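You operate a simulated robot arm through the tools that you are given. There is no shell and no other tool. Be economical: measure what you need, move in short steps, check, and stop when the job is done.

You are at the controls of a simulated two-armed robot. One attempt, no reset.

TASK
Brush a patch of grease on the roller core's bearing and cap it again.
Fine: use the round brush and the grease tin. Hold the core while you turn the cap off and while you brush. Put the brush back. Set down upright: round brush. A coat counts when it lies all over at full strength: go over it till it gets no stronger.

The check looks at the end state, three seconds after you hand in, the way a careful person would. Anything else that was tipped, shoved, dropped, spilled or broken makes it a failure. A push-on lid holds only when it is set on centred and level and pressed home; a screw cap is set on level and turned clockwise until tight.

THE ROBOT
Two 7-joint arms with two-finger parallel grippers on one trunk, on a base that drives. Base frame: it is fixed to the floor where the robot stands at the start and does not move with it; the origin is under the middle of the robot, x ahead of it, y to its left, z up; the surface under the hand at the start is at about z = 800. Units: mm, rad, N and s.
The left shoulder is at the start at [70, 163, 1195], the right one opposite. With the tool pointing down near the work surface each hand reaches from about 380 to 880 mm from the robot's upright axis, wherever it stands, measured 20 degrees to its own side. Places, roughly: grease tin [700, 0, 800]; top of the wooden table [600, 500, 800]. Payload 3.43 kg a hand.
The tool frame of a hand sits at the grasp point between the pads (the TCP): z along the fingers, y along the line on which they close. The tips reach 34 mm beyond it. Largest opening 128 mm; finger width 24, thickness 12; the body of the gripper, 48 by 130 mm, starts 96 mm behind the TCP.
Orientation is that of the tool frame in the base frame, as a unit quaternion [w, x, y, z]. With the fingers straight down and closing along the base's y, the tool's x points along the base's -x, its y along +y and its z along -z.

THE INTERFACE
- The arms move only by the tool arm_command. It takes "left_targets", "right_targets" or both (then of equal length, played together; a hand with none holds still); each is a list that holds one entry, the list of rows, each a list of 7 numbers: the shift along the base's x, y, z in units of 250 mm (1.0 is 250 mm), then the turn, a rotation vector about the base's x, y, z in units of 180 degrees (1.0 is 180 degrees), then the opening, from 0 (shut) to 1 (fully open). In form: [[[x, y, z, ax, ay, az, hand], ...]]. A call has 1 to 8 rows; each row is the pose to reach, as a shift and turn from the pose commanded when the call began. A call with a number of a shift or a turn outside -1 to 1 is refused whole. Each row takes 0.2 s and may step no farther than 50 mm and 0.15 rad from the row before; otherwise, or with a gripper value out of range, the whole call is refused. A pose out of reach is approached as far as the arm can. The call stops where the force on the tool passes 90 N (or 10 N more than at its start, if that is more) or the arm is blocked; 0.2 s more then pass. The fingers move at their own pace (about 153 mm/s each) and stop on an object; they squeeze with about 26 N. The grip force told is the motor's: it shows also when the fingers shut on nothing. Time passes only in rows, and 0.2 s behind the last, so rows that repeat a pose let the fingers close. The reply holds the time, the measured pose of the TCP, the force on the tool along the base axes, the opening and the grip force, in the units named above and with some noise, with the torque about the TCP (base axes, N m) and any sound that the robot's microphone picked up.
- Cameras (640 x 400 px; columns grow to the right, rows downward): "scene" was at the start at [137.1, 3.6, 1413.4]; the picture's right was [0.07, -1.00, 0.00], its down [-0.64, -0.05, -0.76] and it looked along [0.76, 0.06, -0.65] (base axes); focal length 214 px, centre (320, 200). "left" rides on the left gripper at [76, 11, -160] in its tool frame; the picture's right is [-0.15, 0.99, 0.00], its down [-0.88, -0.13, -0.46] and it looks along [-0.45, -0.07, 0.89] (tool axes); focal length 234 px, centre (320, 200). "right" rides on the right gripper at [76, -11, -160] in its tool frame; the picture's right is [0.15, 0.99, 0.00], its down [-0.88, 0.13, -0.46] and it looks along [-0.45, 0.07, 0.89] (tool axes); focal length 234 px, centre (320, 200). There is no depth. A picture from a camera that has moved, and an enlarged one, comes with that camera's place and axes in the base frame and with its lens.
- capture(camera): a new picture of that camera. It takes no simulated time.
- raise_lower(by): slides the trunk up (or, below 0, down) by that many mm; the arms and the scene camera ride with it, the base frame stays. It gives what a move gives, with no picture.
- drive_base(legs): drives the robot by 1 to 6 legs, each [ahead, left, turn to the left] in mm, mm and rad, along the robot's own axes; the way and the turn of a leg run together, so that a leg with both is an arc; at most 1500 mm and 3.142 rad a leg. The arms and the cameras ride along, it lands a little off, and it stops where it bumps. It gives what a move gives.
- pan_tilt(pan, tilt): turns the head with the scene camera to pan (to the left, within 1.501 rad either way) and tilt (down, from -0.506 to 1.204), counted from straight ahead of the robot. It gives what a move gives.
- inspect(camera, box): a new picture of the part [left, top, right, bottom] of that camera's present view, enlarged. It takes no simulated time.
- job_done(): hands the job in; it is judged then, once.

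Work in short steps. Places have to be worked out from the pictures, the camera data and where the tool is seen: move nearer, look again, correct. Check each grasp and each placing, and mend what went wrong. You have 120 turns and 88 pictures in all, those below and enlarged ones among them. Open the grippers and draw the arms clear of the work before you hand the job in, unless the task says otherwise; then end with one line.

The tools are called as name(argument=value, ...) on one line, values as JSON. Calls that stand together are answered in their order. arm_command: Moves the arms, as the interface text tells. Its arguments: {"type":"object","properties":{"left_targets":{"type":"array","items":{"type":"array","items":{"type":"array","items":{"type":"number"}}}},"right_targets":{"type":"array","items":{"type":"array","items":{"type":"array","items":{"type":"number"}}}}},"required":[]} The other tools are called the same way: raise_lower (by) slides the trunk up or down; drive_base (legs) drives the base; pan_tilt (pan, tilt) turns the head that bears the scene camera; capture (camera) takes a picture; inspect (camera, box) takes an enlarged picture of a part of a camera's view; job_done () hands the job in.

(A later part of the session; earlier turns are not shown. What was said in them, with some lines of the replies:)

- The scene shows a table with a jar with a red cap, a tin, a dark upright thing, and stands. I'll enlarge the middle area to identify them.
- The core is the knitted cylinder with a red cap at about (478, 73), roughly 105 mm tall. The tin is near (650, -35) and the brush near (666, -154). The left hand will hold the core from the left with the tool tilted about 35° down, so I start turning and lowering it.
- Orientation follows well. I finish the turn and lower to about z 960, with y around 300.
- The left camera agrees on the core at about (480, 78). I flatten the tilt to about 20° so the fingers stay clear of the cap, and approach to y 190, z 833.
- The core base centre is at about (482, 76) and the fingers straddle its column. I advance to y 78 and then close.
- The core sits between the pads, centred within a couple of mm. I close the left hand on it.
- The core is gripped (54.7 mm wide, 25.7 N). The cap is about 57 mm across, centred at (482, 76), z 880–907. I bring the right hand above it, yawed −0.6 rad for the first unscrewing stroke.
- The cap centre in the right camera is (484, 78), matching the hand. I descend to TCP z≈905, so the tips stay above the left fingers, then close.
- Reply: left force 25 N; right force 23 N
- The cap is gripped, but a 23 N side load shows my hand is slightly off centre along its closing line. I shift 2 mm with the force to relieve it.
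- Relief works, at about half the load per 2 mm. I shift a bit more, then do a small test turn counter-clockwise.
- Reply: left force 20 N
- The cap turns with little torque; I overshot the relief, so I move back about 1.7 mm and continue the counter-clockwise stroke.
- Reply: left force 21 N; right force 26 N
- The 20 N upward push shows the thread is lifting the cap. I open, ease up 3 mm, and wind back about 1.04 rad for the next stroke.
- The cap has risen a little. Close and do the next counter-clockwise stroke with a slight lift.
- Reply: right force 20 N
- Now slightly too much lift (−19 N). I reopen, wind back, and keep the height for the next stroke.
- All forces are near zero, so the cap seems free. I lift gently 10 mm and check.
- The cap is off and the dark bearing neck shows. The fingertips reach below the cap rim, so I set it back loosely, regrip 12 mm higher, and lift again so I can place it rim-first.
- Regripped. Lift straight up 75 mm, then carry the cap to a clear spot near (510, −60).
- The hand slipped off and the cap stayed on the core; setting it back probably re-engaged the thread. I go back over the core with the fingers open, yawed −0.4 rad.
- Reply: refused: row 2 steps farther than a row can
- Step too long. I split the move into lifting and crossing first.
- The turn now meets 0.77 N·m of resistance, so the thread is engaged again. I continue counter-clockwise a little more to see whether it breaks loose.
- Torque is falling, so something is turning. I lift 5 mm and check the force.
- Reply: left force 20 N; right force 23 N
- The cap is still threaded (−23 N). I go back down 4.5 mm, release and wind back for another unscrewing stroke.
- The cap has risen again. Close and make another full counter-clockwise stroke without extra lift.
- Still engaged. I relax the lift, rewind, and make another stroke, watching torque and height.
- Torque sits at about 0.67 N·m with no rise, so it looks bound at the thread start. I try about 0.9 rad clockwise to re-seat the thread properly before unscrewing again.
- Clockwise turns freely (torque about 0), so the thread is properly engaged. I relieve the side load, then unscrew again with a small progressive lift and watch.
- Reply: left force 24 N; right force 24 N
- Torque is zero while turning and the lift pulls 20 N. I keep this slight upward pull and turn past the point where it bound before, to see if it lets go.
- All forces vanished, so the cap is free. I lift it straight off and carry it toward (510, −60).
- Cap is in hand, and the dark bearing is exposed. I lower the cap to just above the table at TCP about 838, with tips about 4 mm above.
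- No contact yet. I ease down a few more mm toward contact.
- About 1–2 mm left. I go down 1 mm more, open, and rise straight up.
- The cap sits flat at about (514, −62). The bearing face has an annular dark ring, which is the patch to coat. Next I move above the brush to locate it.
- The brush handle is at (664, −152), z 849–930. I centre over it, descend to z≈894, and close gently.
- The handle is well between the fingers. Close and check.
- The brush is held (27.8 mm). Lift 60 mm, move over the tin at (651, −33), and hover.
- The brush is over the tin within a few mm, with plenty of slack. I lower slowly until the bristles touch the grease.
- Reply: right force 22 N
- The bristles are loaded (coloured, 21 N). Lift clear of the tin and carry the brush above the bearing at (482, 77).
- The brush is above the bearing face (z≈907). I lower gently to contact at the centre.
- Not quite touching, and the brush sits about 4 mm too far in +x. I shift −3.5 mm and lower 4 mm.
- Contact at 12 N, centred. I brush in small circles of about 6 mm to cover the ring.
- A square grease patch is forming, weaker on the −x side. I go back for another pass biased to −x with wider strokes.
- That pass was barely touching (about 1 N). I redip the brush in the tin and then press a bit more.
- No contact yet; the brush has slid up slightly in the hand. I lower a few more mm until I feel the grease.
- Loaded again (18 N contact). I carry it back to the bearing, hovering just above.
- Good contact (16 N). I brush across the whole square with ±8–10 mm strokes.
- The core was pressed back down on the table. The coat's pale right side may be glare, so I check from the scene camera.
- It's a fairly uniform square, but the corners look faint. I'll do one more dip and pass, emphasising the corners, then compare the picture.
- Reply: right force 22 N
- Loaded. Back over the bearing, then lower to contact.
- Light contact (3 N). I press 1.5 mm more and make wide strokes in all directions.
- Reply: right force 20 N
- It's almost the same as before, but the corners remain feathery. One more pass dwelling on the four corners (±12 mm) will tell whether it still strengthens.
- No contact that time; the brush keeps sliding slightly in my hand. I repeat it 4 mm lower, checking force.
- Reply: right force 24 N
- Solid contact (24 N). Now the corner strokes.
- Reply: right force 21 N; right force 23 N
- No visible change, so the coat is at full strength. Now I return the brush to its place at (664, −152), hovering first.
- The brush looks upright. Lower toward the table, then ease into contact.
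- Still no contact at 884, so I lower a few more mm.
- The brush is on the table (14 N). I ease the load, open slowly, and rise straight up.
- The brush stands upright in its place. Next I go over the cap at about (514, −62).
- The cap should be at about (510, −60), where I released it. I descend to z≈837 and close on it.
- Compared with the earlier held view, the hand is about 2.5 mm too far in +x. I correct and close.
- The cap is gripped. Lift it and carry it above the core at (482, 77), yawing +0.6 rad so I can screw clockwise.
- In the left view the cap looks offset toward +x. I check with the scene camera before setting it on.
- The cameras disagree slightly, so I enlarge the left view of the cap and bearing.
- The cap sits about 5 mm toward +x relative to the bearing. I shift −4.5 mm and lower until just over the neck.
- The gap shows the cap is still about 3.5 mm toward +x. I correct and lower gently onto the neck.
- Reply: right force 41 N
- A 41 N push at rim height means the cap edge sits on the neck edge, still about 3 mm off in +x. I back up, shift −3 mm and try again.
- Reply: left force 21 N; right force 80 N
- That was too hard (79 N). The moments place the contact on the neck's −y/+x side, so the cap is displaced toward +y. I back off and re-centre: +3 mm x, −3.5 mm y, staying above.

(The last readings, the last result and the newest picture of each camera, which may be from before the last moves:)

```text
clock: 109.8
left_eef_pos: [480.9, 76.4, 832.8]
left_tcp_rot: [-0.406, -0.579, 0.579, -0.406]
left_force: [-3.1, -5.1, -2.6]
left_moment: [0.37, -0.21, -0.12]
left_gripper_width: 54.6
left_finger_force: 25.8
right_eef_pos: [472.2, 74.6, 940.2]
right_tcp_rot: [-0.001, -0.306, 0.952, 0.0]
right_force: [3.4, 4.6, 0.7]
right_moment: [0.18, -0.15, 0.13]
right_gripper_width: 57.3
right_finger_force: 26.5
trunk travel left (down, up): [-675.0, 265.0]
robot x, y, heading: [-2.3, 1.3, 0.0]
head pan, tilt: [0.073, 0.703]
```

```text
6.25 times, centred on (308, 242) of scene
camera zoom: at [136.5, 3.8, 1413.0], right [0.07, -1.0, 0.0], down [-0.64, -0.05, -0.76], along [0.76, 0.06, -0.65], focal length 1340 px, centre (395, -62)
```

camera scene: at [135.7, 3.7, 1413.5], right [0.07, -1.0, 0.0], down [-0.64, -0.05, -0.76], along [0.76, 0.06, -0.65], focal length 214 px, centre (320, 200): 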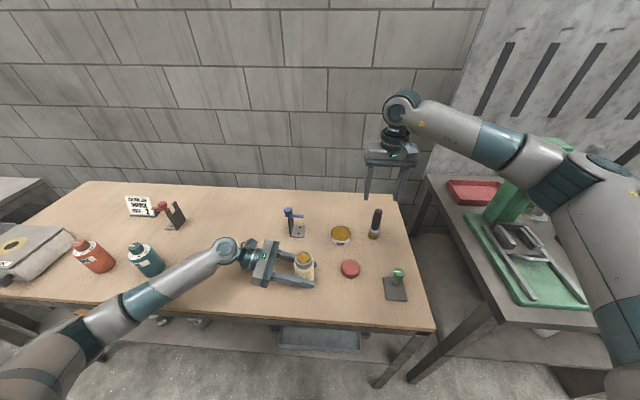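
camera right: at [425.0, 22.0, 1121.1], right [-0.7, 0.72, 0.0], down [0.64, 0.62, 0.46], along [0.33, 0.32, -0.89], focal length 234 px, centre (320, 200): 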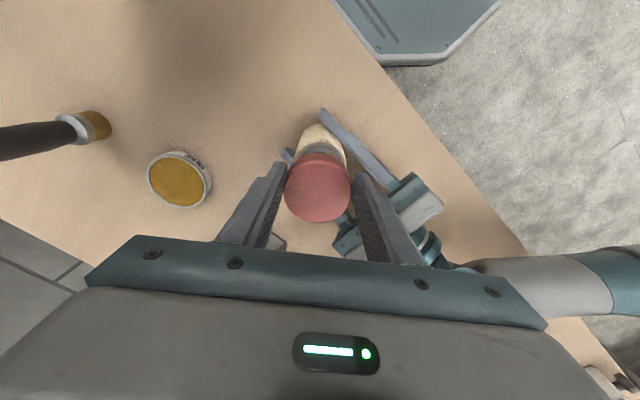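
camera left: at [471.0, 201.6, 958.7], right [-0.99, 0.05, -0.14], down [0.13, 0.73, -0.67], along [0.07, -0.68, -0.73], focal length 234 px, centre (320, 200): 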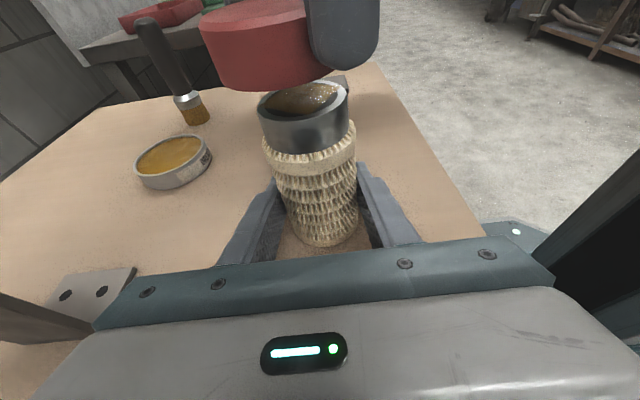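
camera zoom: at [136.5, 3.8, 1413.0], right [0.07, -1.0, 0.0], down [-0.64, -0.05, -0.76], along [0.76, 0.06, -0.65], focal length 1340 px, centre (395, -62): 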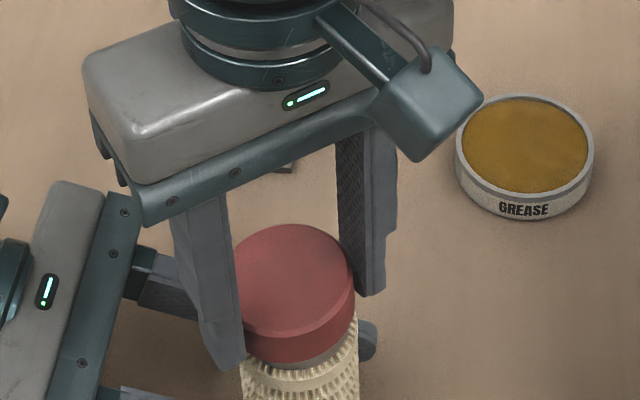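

There is lateral force with no vertical force, so the cap rim now seems to enclose the neck. I relieve about 1 mm and lower in small steps.

arm_command(right_targets=[[[0.004, 0.004, 0, 0, 0, 0, 0], [0.004, 0.004, -0.008, 0, 0, 0, 0], [0.004, 0.004, -0.016, 0, 0, 0, 0]]])

```text
clock: 110.6
left_eef_pos: [483.2, 77.5, 831.9]
left_tcp_rot: [0.405, 0.58, -0.579, 0.406]
left_force: [-0.2, 0.0, 4.0]
left_moment: [-0.17, -0.02, -0.02]
left_gripper_width: 54.7
left_finger_force: 26.3
right_eef_pos: [474.2, 74.4, 936.3]
right_tcp_rot: [-0.001, -0.305, 0.952, 0.0]
right_force: [-0.1, 0.0, -0.8]
right_moment: [0.01, 0.05, 0.01]
right_gripper_width: 57.1
right_finger_force: 25.9
trunk travel left (down, up): [-675.0, 265.0]
robot x, y, heading: [3.6, 0.6, 0.005]
head pan, tilt: [0.073, 0.703]
```

No force at 936, so it is sliding over the neck. I continue down in small steps.

arm_command(right_targets=[[[0, 0, -0.012, 0, 0, 0, 0], [0, 0, -0.024, 0, 0, 0, 0], [0, 0, -0.036, 0, 0, 0, 0]]])

inspect(camera="left", box=[190, 40, 380, 170])

```text
clock: 111.4
left_eef_pos: [482.3, 77.4, 833.8]
left_tcp_rot: [0.405, 0.58, -0.579, 0.406]
left_force: [-0.9, 3.7, 6.0]
left_moment: [-0.54, -0.4, 0.09]
left_gripper_width: 54.5
left_finger_force: 26.1
right_eef_pos: [474.3, 75.2, 929.4]
right_tcp_rot: [0.0, -0.305, 0.952, -0.001]
right_force: [5.0, -4.2, 4.1]
right_moment: [-0.14, -0.2, -0.05]
right_gripper_width: 57.0
right_finger_force: 26.0
trunk travel left (down, up): [-675.0, 265.0]
robot x, y, heading: [1.1, -3.1, -0.002]
head pan, tilt: [0.073, 0.703]
```

```text
3.08 times, centred on (285, 105) of left
camera zoom: at [471.4, 201.7, 958.8], right [-0.99, 0.05, -0.14], down [0.13, 0.73, -0.67], along [0.07, -0.68, -0.73], focal length 720 px, centre (428, 492)
```

zoom: 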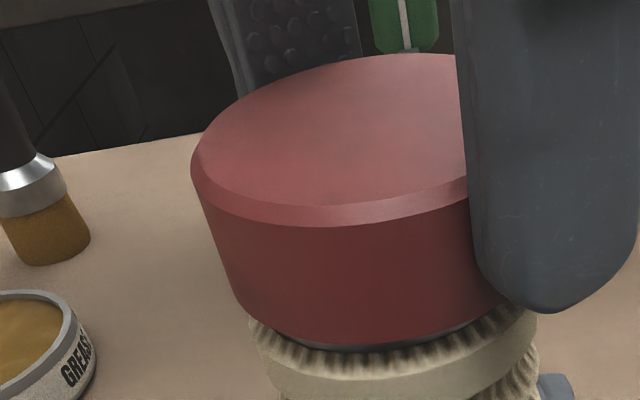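

The cap is over the neck, near the thread start, but my grip is eccentric by about 8 mm. I release, centre the hand on the core at (481.5, 77), lower 9 mm, and regrip.

arm_command(right_targets=[[[0, 0, 0, 0, 0, 0, 0.5], [0, 0, 0, 0, 0, 0, 0.6], [0.015, 0.004, 0, 0, 0, 0, 0.6], [0.029, 0.007, -0.02, 0, 0, 0, 0.6], [0.029, 0.007, -0.04, 0, 0, 0, 0.6], [0.029, 0.007, -0.04, 0, 0, 0, 0.6]]])

inspect(camera="left", box=[190, 40, 380, 170])

```text
clock: 112.8
left_eef_pos: [482.1, 77.1, 834.2]
left_tcp_rot: [0.405, 0.579, -0.579, 0.405]
left_force: [3.5, 0.1, 9.3]
left_moment: [-0.21, -0.03, 0.01]
left_gripper_width: 54.6
left_finger_force: 25.4
right_eef_pos: [481.1, 78.2, 918.8]
right_tcp_rot: [0.001, -0.306, 0.952, 0.001]
right_force: [0.4, 0.5, -0.1]
right_moment: [-0.01, -0.04, 0.03]
right_gripper_width: 76.8
right_finger_force: 0.2
trunk travel left (down, up): [-675.0, 265.0]
robot x, y, heading: [-1.1, 1.8, 0.0]
head pan, tilt: [0.073, 0.703]
```

```text
3.08 times, centred on (285, 105) of left
camera zoom: at [471.3, 201.7, 958.8], right [-0.99, 0.05, -0.14], down [0.13, 0.73, -0.67], along [0.07, -0.68, -0.73], focal length 720 px, centre (428, 492)
```

zoom: 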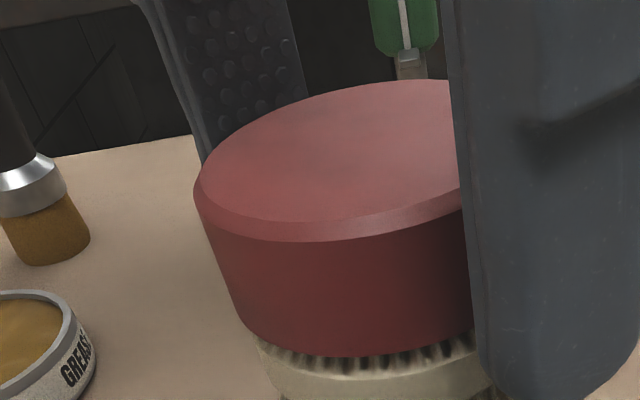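

The cap rests level on the neck with the hand centred. Close and turn clockwise with a light downward bias.

arm_command(right_targets=[[[0, 0, 0, 0, 0, 0, 0], [0, 0, -0.004, 0, 0, 0, 0], [0, 0, -0.006, 0, 0, -0.045, 0], [0, 0, -0.007, 0, 0, -0.09, 0], [0, 0, -0.008, 0, 0, -0.135, 0], [0, 0, -0.009, 0, 0, -0.18, 0], [0, 0, -0.01, 0, 0, -0.225, 0], [0, 0, -0.011, 0, 0, -0.27, 0]]])

```text
clock: 114.6
left_eef_pos: [481.4, 77.1, 832.4]
left_tcp_rot: [0.405, 0.58, -0.579, 0.405]
left_force: [9.9, -10.8, 2.7]
left_moment: [0.5, -0.18, 0.13]
left_gripper_width: 54.7
left_finger_force: 26.1
right_eef_pos: [482.0, 77.6, 916.7]
right_tcp_rot: [0.002, 0.113, 0.994, 0.002]
right_force: [-0.4, 14.3, 23.5]
right_moment: [0.4, -0.01, 0.0]
right_gripper_width: 57.7
right_finger_force: 26.0
trunk travel left (down, up): [-675.0, 265.0]
robot x, y, heading: [-1.0, -0.7, 0.001]
head pan, tilt: [0.073, 0.703]
```

Pressing slightly hard with some side load. I relieve it by shifting +1.5 mm in y and +1 mm in z, and turn on clockwise.

arm_command(right_targets=[[[0, 0.006, 0.004, 0, 0, 0, 0], [0, 0.006, 0.004, 0, 0, -0.045, 0], [0, 0.006, 0.004, 0, 0, -0.09, 0], [0, 0.006, 0.003, 0, 0, -0.135, 0]]])

inspect(camera="left", box=[220, 50, 420, 260])

```text
clock: 115.6
left_eef_pos: [481.4, 77.1, 833.5]
left_tcp_rot: [-0.406, -0.579, 0.579, -0.405]
left_force: [2.3, -5.2, 7.2]
left_moment: [0.03, -0.48, 0.11]
left_gripper_width: 54.6
left_finger_force: 26.3
right_eef_pos: [482.2, 78.4, 917.1]
right_tcp_rot: [0.001, 0.321, 0.947, 0.0]
right_force: [6.8, 6.0, 15.4]
right_moment: [0.21, -0.2, 0.0]
right_gripper_width: 57.8
right_finger_force: 25.6
trunk travel left (down, up): [-675.0, 265.0]
robot x, y, heading: [1.0, -0.7, -0.0]
head pan, tilt: [0.073, 0.703]
```

```text
1.90 times, centred on (320, 155) of left
camera zoom: at [470.8, 201.6, 958.7], right [-0.99, 0.05, -0.14], down [0.13, 0.73, -0.67], along [0.07, -0.68, -0.73], focal length 446 px, centre (320, 286)
```

zoom: 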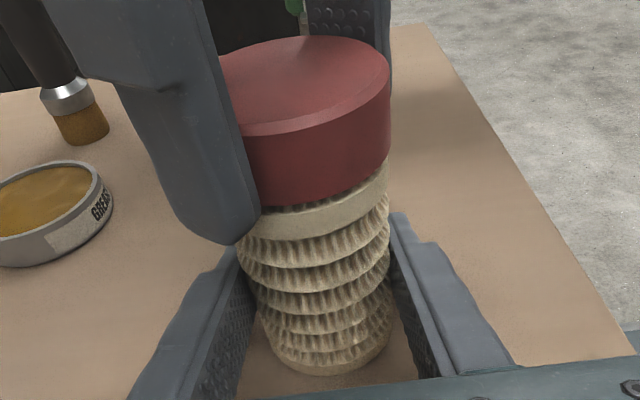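

Cap seems seated level and turning without torque. Open, wind back, and take the next clockwise stroke.

arm_command(right_targets=[[[0, 0, 0, 0, 0, 0, 0.58], [0, 0, 0, 0, 0, 0.047, 0.58], [0, 0, 0, 0, 0, 0.094, 0.58], [0, 0, 0, 0, 0, 0.141, 0.58], [0, 0, 0, 0, 0, 0.188, 0.58], [0, 0, 0, 0, 0, 0.235, 0.58], [0, 0, 0, 0, 0, 0.282, 0.58], [0, 0, 0, 0, 0, 0.329, 0.58]]])

arm_command(right_targets=[[[0, 0, 0, 0, 0, 0, 0], [0, 0, -0.002, 0, 0, -0.047, 0], [0, 0, -0.004, 0, 0, -0.094, 0], [0, 0, -0.005, 0, 0, -0.141, 0], [0, 0, -0.006, 0, 0, -0.188, 0], [0, 0, -0.007, 0, 0, -0.235, 0], [0, 0, -0.008, 0, 0, -0.282, 0], [0, 0, -0.008, 0, 0, -0.329, 0]]])

```text
clock: 117.4
left_eef_pos: [480.7, 77.9, 833.2]
left_tcp_rot: [0.405, 0.58, -0.579, 0.405]
left_force: [-1.6, -0.2, 9.5]
left_moment: [-0.21, 0.14, -0.06]
left_gripper_width: 54.5
left_finger_force: 26.3
right_eef_pos: [479.7, 80.1, 918.1]
right_tcp_rot: [0.0, -0.192, 0.981, 0.0]
right_force: [-0.1, -0.1, -0.5]
right_moment: [-0.01, 0.0, 0.01]
right_gripper_width: 74.2
right_finger_force: 0.2
trunk travel left (down, up): [-675.0, 265.0]
robot x, y, heading: [2.4, -2.3, -0.001]
head pan, tilt: [0.073, 0.703]
```

```text
clock: 119.2
left_eef_pos: [481.4, 77.5, 833.1]
left_tcp_rot: [0.405, 0.58, -0.58, 0.405]
left_force: [-4.0, 15.4, 4.0]
left_moment: [-0.6, -0.03, 0.0]
left_gripper_width: 54.8
left_finger_force: 26.1
right_eef_pos: [480.5, 77.3, 917.5]
right_tcp_rot: [0.001, 0.321, 0.947, 0.0]
right_force: [4.4, -15.8, 11.4]
right_moment: [-0.48, -0.04, -0.03]
right_gripper_width: 57.4
right_finger_force: 26.3
trunk travel left (down, up): [-675.0, 265.0]
robot x, y, heading: [-0.4, 0.5, -0.001]
head pan, tilt: [0.073, 0.703]
```

No tightening torque yet. Next stroke, with the centre shifted back −1.5 mm in y.

arm_command(right_targets=[[[0, -0.006, 0, 0, 0, 0, 0.58], [0, -0.006, 0, 0, 0, 0.047, 0.58], [0, -0.006, 0, 0, 0, 0.094, 0.58], [0, -0.006, 0, 0, 0, 0.141, 0.58], [0, -0.006, 0, 0, 0, 0.188, 0.58], [0, -0.006, 0, 0, 0, 0.235, 0.58], [0, -0.006, 0, 0, 0, 0.282, 0.58], [0, -0.006, 0, 0, 0, 0.329, 0.58]]])

arm_command(right_targets=[[[0, 0, 0, 0, 0, 0, 0], [0, 0, -0.002, 0, 0, -0.047, 0], [0, 0, -0.003, 0, 0, -0.094, 0], [0, 0, -0.004, 0, 0, -0.141, 0], [0, 0, -0.005, 0, 0, -0.188, 0], [0, 0, -0.006, 0, 0, -0.235, 0], [0, 0, -0.007, 0, 0, -0.282, 0], [0, 0, -0.008, 0, 0, -0.329, 0]]])

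inspect(camera="left", box=[220, 50, 420, 260])

```text
clock: 121.0
left_eef_pos: [481.8, 77.1, 832.2]
left_tcp_rot: [-0.406, -0.579, 0.579, -0.405]
left_force: [-0.1, -1.2, 5.1]
left_moment: [0.06, 0.02, 0.02]
left_gripper_width: 54.5
left_finger_force: 25.9
right_eef_pos: [480.4, 77.9, 915.2]
right_tcp_rot: [0.001, -0.192, 0.981, -0.001]
right_force: [-0.4, -0.6, -0.4]
right_moment: [-0.02, -0.02, 0.0]
right_gripper_width: 74.2
right_finger_force: 0.0
trunk travel left (down, up): [-675.0, 265.0]
robot x, y, heading: [-1.3, 1.3, 0.0]
head pan, tilt: [0.073, 0.703]
```

```text
clock: 122.8
left_eef_pos: [482.1, 77.4, 832.3]
left_tcp_rot: [0.405, 0.581, -0.579, 0.405]
left_force: [-3.7, 4.6, -2.4]
left_moment: [-0.05, -0.23, -0.17]
left_gripper_width: 55.1
left_finger_force: 26.0
right_eef_pos: [482.5, 76.8, 914.7]
right_tcp_rot: [0.001, 0.321, 0.947, 0.0]
right_force: [2.4, -2.6, 12.1]
right_moment: [-0.13, 0.04, 0.29]
right_gripper_width: 57.5
right_finger_force: 26.2
trunk travel left (down, up): [-675.0, 265.0]
robot x, y, heading: [1.0, -0.5, -0.003]
head pan, tilt: [0.073, 0.703]
```

```text
1.90 times, centred on (320, 155) of left
camera zoom: at [470.8, 202.0, 958.3], right [-0.99, 0.05, -0.14], down [0.13, 0.73, -0.67], along [0.07, -0.68, -0.73], focal length 446 px, centre (320, 286)
```

zoom: 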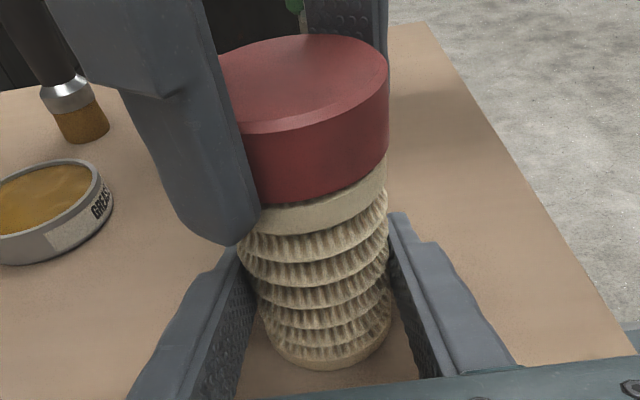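

Tightening torque now appears (0.29 N·m) and the cap covers the fringe as it did at the start. One more stroke to make it firmly tight.

arm_command(right_targets=[[[0, 0, 0.004, 0, 0, 0, 0.58], [0, 0, 0.004, 0, 0, 0.047, 0.58], [0, 0, 0.004, 0, 0, 0.094, 0.58], [0, 0, 0.004, 0, 0, 0.141, 0.58], [0, 0, 0.004, 0, 0, 0.188, 0.58], [0, 0, 0.004, 0, 0, 0.235, 0.58], [0, 0, 0.004, 0, 0, 0.282, 0.58], [0, 0, 0.004, 0, 0, 0.329, 0.58]]])

arm_command(right_targets=[[[0, 0, 0, 0, 0, 0, 0], [0, 0, 0, 0, 0, -0.04, 0], [0, 0, 0, 0, 0, -0.08, 0], [0, 0, 0, 0, 0, -0.12, 0], [0, 0, 0, 0, 0, -0.16, 0]]])

```text
clock: 124.6
left_eef_pos: [481.8, 77.6, 832.2]
left_tcp_rot: [0.405, 0.58, -0.579, 0.406]
left_force: [0.2, -1.3, 0.2]
left_moment: [0.03, -0.07, 0.0]
left_gripper_width: 54.9
left_finger_force: 25.8
right_eef_pos: [480.8, 78.6, 914.0]
right_tcp_rot: [0.0, -0.191, 0.981, 0.0]
right_force: [0.2, -0.1, -0.2]
right_moment: [0.02, 0.01, 0.02]
right_gripper_width: 74.2
right_finger_force: 0.2
trunk travel left (down, up): [-675.0, 265.0]
robot x, y, heading: [-2.4, 2.9, 0.003]
head pan, tilt: [0.073, 0.703]
```

```text
clock: 125.8
left_eef_pos: [481.8, 78.4, 832.3]
left_tcp_rot: [0.405, 0.58, -0.579, 0.405]
left_force: [-1.5, -1.9, -1.4]
left_moment: [-0.07, -0.01, -0.72]
left_gripper_width: 54.8
left_finger_force: 25.6
right_eef_pos: [480.7, 77.4, 914.1]
right_tcp_rot: [0.0, 0.06, 0.998, 0.0]
right_force: [0.4, 1.5, 1.0]
right_moment: [0.22, -0.08, 0.71]
right_gripper_width: 58.0
right_finger_force: 25.7
trunk travel left (down, up): [-675.0, 265.0]
robot x, y, heading: [-0.4, 4.4, -0.001]
head pan, tilt: [0.073, 0.703]
```

Tight: 0.71 N·m against the held core. I release the right hand and withdraw upward and back.

arm_command(right_targets=[[[0, 0, 0, 0, 0, 0, 0.55], [0, 0, 0, 0, 0, 0, 0.7], [0, 0, 0.16, 0, 0, 0, 0.7], [0, 0, 0.34, 0, 0, 0, 0.7], [0, -0.06, 0.52, 0, 0, 0, 0.7], [0, -0.2, 0.64, 0, 0, 0, 0.7], [0, -0.38, 0.7, 0, 0, 0, 0.7], [0, -0.56, 0.7, 0, 0, 0, 0.7]]])

capture(camera="left")

```text
clock: 127.6
left_eef_pos: [483.1, 76.2, 832.7]
left_tcp_rot: [0.405, 0.58, -0.58, 0.404]
left_force: [0.4, -0.4, -2.7]
left_moment: [0.03, 0.01, -0.01]
left_gripper_width: 54.3
left_finger_force: 25.7
right_eef_pos: [482.8, -66.5, 1089.0]
right_tcp_rot: [0.0, 0.06, 0.998, 0.0]
right_force: [-0.9, 0.5, 0.5]
right_moment: [0.06, 0.02, 0.02]
right_gripper_width: 89.8
right_finger_force: 0.0
trunk travel left (down, up): [-675.0, 265.0]
robot x, y, heading: [-0.7, -1.1, -0.001]
head pan, tilt: [0.073, 0.703]
```

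```text
9 pictures are left
camera left: at [471.5, 200.1, 958.7], right [-0.99, 0.05, -0.14], down [0.13, 0.73, -0.67], along [0.07, -0.68, -0.73], focal length 234 px, centre (320, 200)
```

left: 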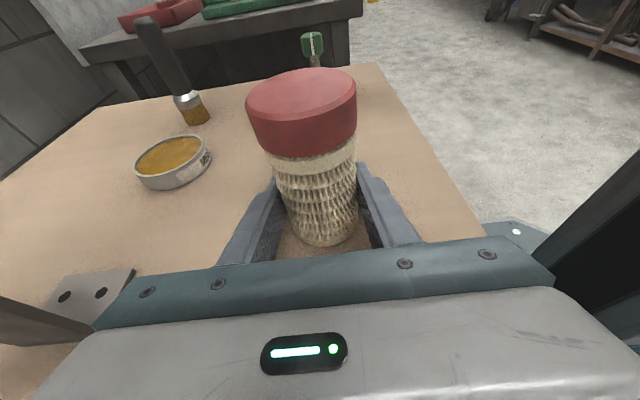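

Cap looks level. The left hand carries the core's weight (−2.7 N), so it may hang a mm or two; I lower until the table takes it.

arm_command(left_targets=[[[0, 0, -0.004, 0, 0, 0, 0], [0, 0, -0.008, 0, 0, 0, 0]]])

```text
clock: 128.2
left_eef_pos: [483.3, 75.5, 831.7]
left_tcp_rot: [0.406, 0.579, -0.579, 0.406]
left_force: [0.5, -2.2, 5.6]
left_moment: [0.03, 0.02, 0.07]
left_gripper_width: 54.6
left_finger_force: 26.2
right_eef_pos: [483.3, -63.4, 1089.1]
right_tcp_rot: [0.001, 0.061, 0.998, 0.0]
right_force: [0.1, -0.2, -0.2]
right_moment: [-0.01, 0.01, 0.02]
right_gripper_width: 89.3
right_finger_force: 0.0
trunk travel left (down, up): [-675.0, 265.0]
robot x, y, heading: [0.7, 1.8, 0.0]
head pan, tilt: [0.073, 0.703]
```

The core is on the table (5.6 N). I open the left hand and back straight out along +y.

arm_command(left_targets=[[[0, 0, 0, 0, 0, 0, 0.5], [0, 0, 0, 0, 0, 0, 0.8], [0, 0, 0, 0, 0, 0, 0.9], [0, 0.1, 0, 0, 0, 0, 0.9], [0, 0.26, 0.0, 0, 0, 0, 0.9], [0, 0.42, 0.02, 0, 0, 0, 0.9], [0, 0.56, 0.1, 0, 0, 0, 0.9], [0, 0.68, 0.24, 0, 0, 0, 0.9]]])

inspect(camera="scene", box=[240, 190, 420, 310])

inspect(camera="left", box=[220, 0, 420, 180])

```text
clock: 130.0
left_eef_pos: [479.4, 249.0, 890.4]
left_tcp_rot: [-0.406, -0.579, 0.58, -0.404]
left_force: [0.2, 0.3, -0.1]
left_moment: [0.01, 0.0, 0.02]
left_gripper_width: 115.3
left_finger_force: 0.0
right_eef_pos: [482.7, -64.4, 1089.4]
right_tcp_rot: [-0.001, 0.06, 0.998, 0.0]
right_force: [0.3, -0.2, 0.4]
right_moment: [0.05, 0.0, 0.02]
right_gripper_width: 89.7
right_finger_force: 0.1
trunk travel left (down, up): [-675.0, 265.0]
robot x, y, heading: [3.5, -0.4, 0.003]
head pan, tilt: [0.073, 0.703]
```

```text
3.33 times, centred on (330, 250) of scene
camera zoom: at [136.3, 3.7, 1413.5], right [0.07, -1.0, 0.0], down [-0.64, -0.05, -0.76], along [0.76, 0.06, -0.65], focal length 715 px, centre (287, 33)
```

zoom: 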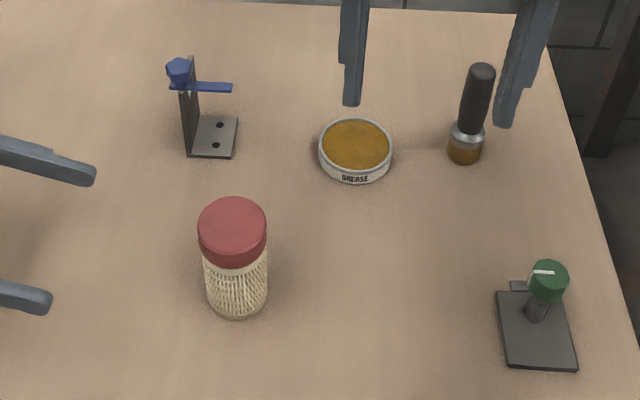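

```text
2.22 times, centred on (320, 90) of left
camera zoom: at [468.7, 372.1, 1016.9], right [-0.99, 0.05, -0.14], down [0.13, 0.73, -0.67], along [0.07, -0.68, -0.73], focal length 520 px, centre (320, 444)
```

zoom: 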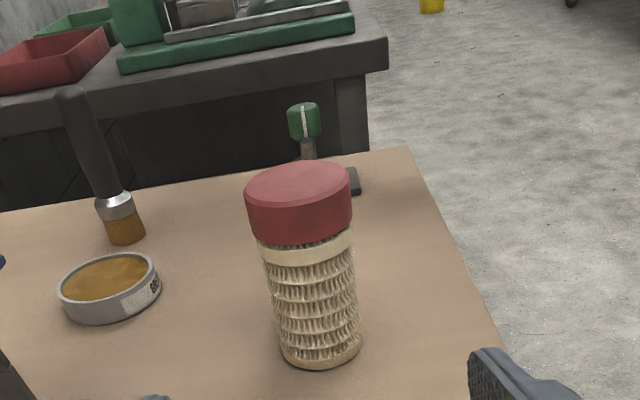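

The core stands upright with its cap level, and the brush and tin are in place. I draw both arms further clear.

arm_command(left_targets=[[[0, 0.1, 0.12, 0, 0, 0, 0.9], [0, 0.2, 0.26, 0, 0, 0, 0.9], [0, 0.26, 0.44, 0, 0, 0, 0.9], [0, 0.28, 0.6, 0, 0, 0, 0.9]]], right_targets=[[[0, -0.1, 0.12, 0, 0, 0, 0.9], [0, -0.2, 0.26, 0, 0, 0, 0.9], [0, -0.26, 0.44, 0, 0, 0, 0.9], [0, -0.28, 0.6, 0, 0, 0, 0.9]]])

capture(camera="scene")

```text
clock: 131.0
left_eef_pos: [479.3, 316.1, 1041.8]
left_tcp_rot: [0.405, 0.58, -0.579, 0.406]
left_force: [-0.6, 0.7, 0.0]
left_moment: [-0.02, 0.0, 0.01]
left_gripper_width: 115.0
left_finger_force: 0.0
right_eef_pos: [481.0, -133.3, 1239.2]
right_tcp_rot: [0.0, 0.059, 0.998, 0.0]
right_force: [-0.7, -0.4, -0.8]
right_moment: [0.04, -0.06, 0.0]
right_gripper_width: 115.1
right_finger_force: 0.0
trunk travel left (down, up): [-675.0, 265.0]
robot x, y, heading: [2.8, 0.1, -0.0]
head pan, tilt: [0.073, 0.703]
```

```text
6 pictures are left
camera scene: at [135.4, 3.6, 1413.5], right [0.07, -1.0, 0.0], down [-0.64, -0.05, -0.76], along [0.76, 0.06, -0.65], focal length 214 px, centre (320, 200)
```

scene: 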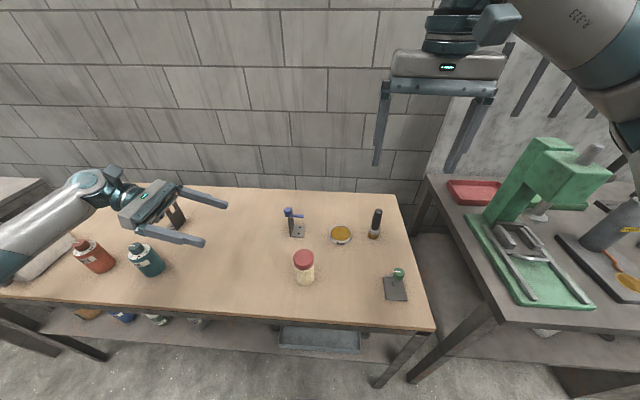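

Everything is in place and both arms are clear, so I hand in the job.

job_done()

```text
The job is handed in.
```

The bearing is greased, the cap is screwed back on tight, and the brush stands upright in its place. The last brush pass made no visible difference, so I took the coat as full strength; its corners still look slightly soft.
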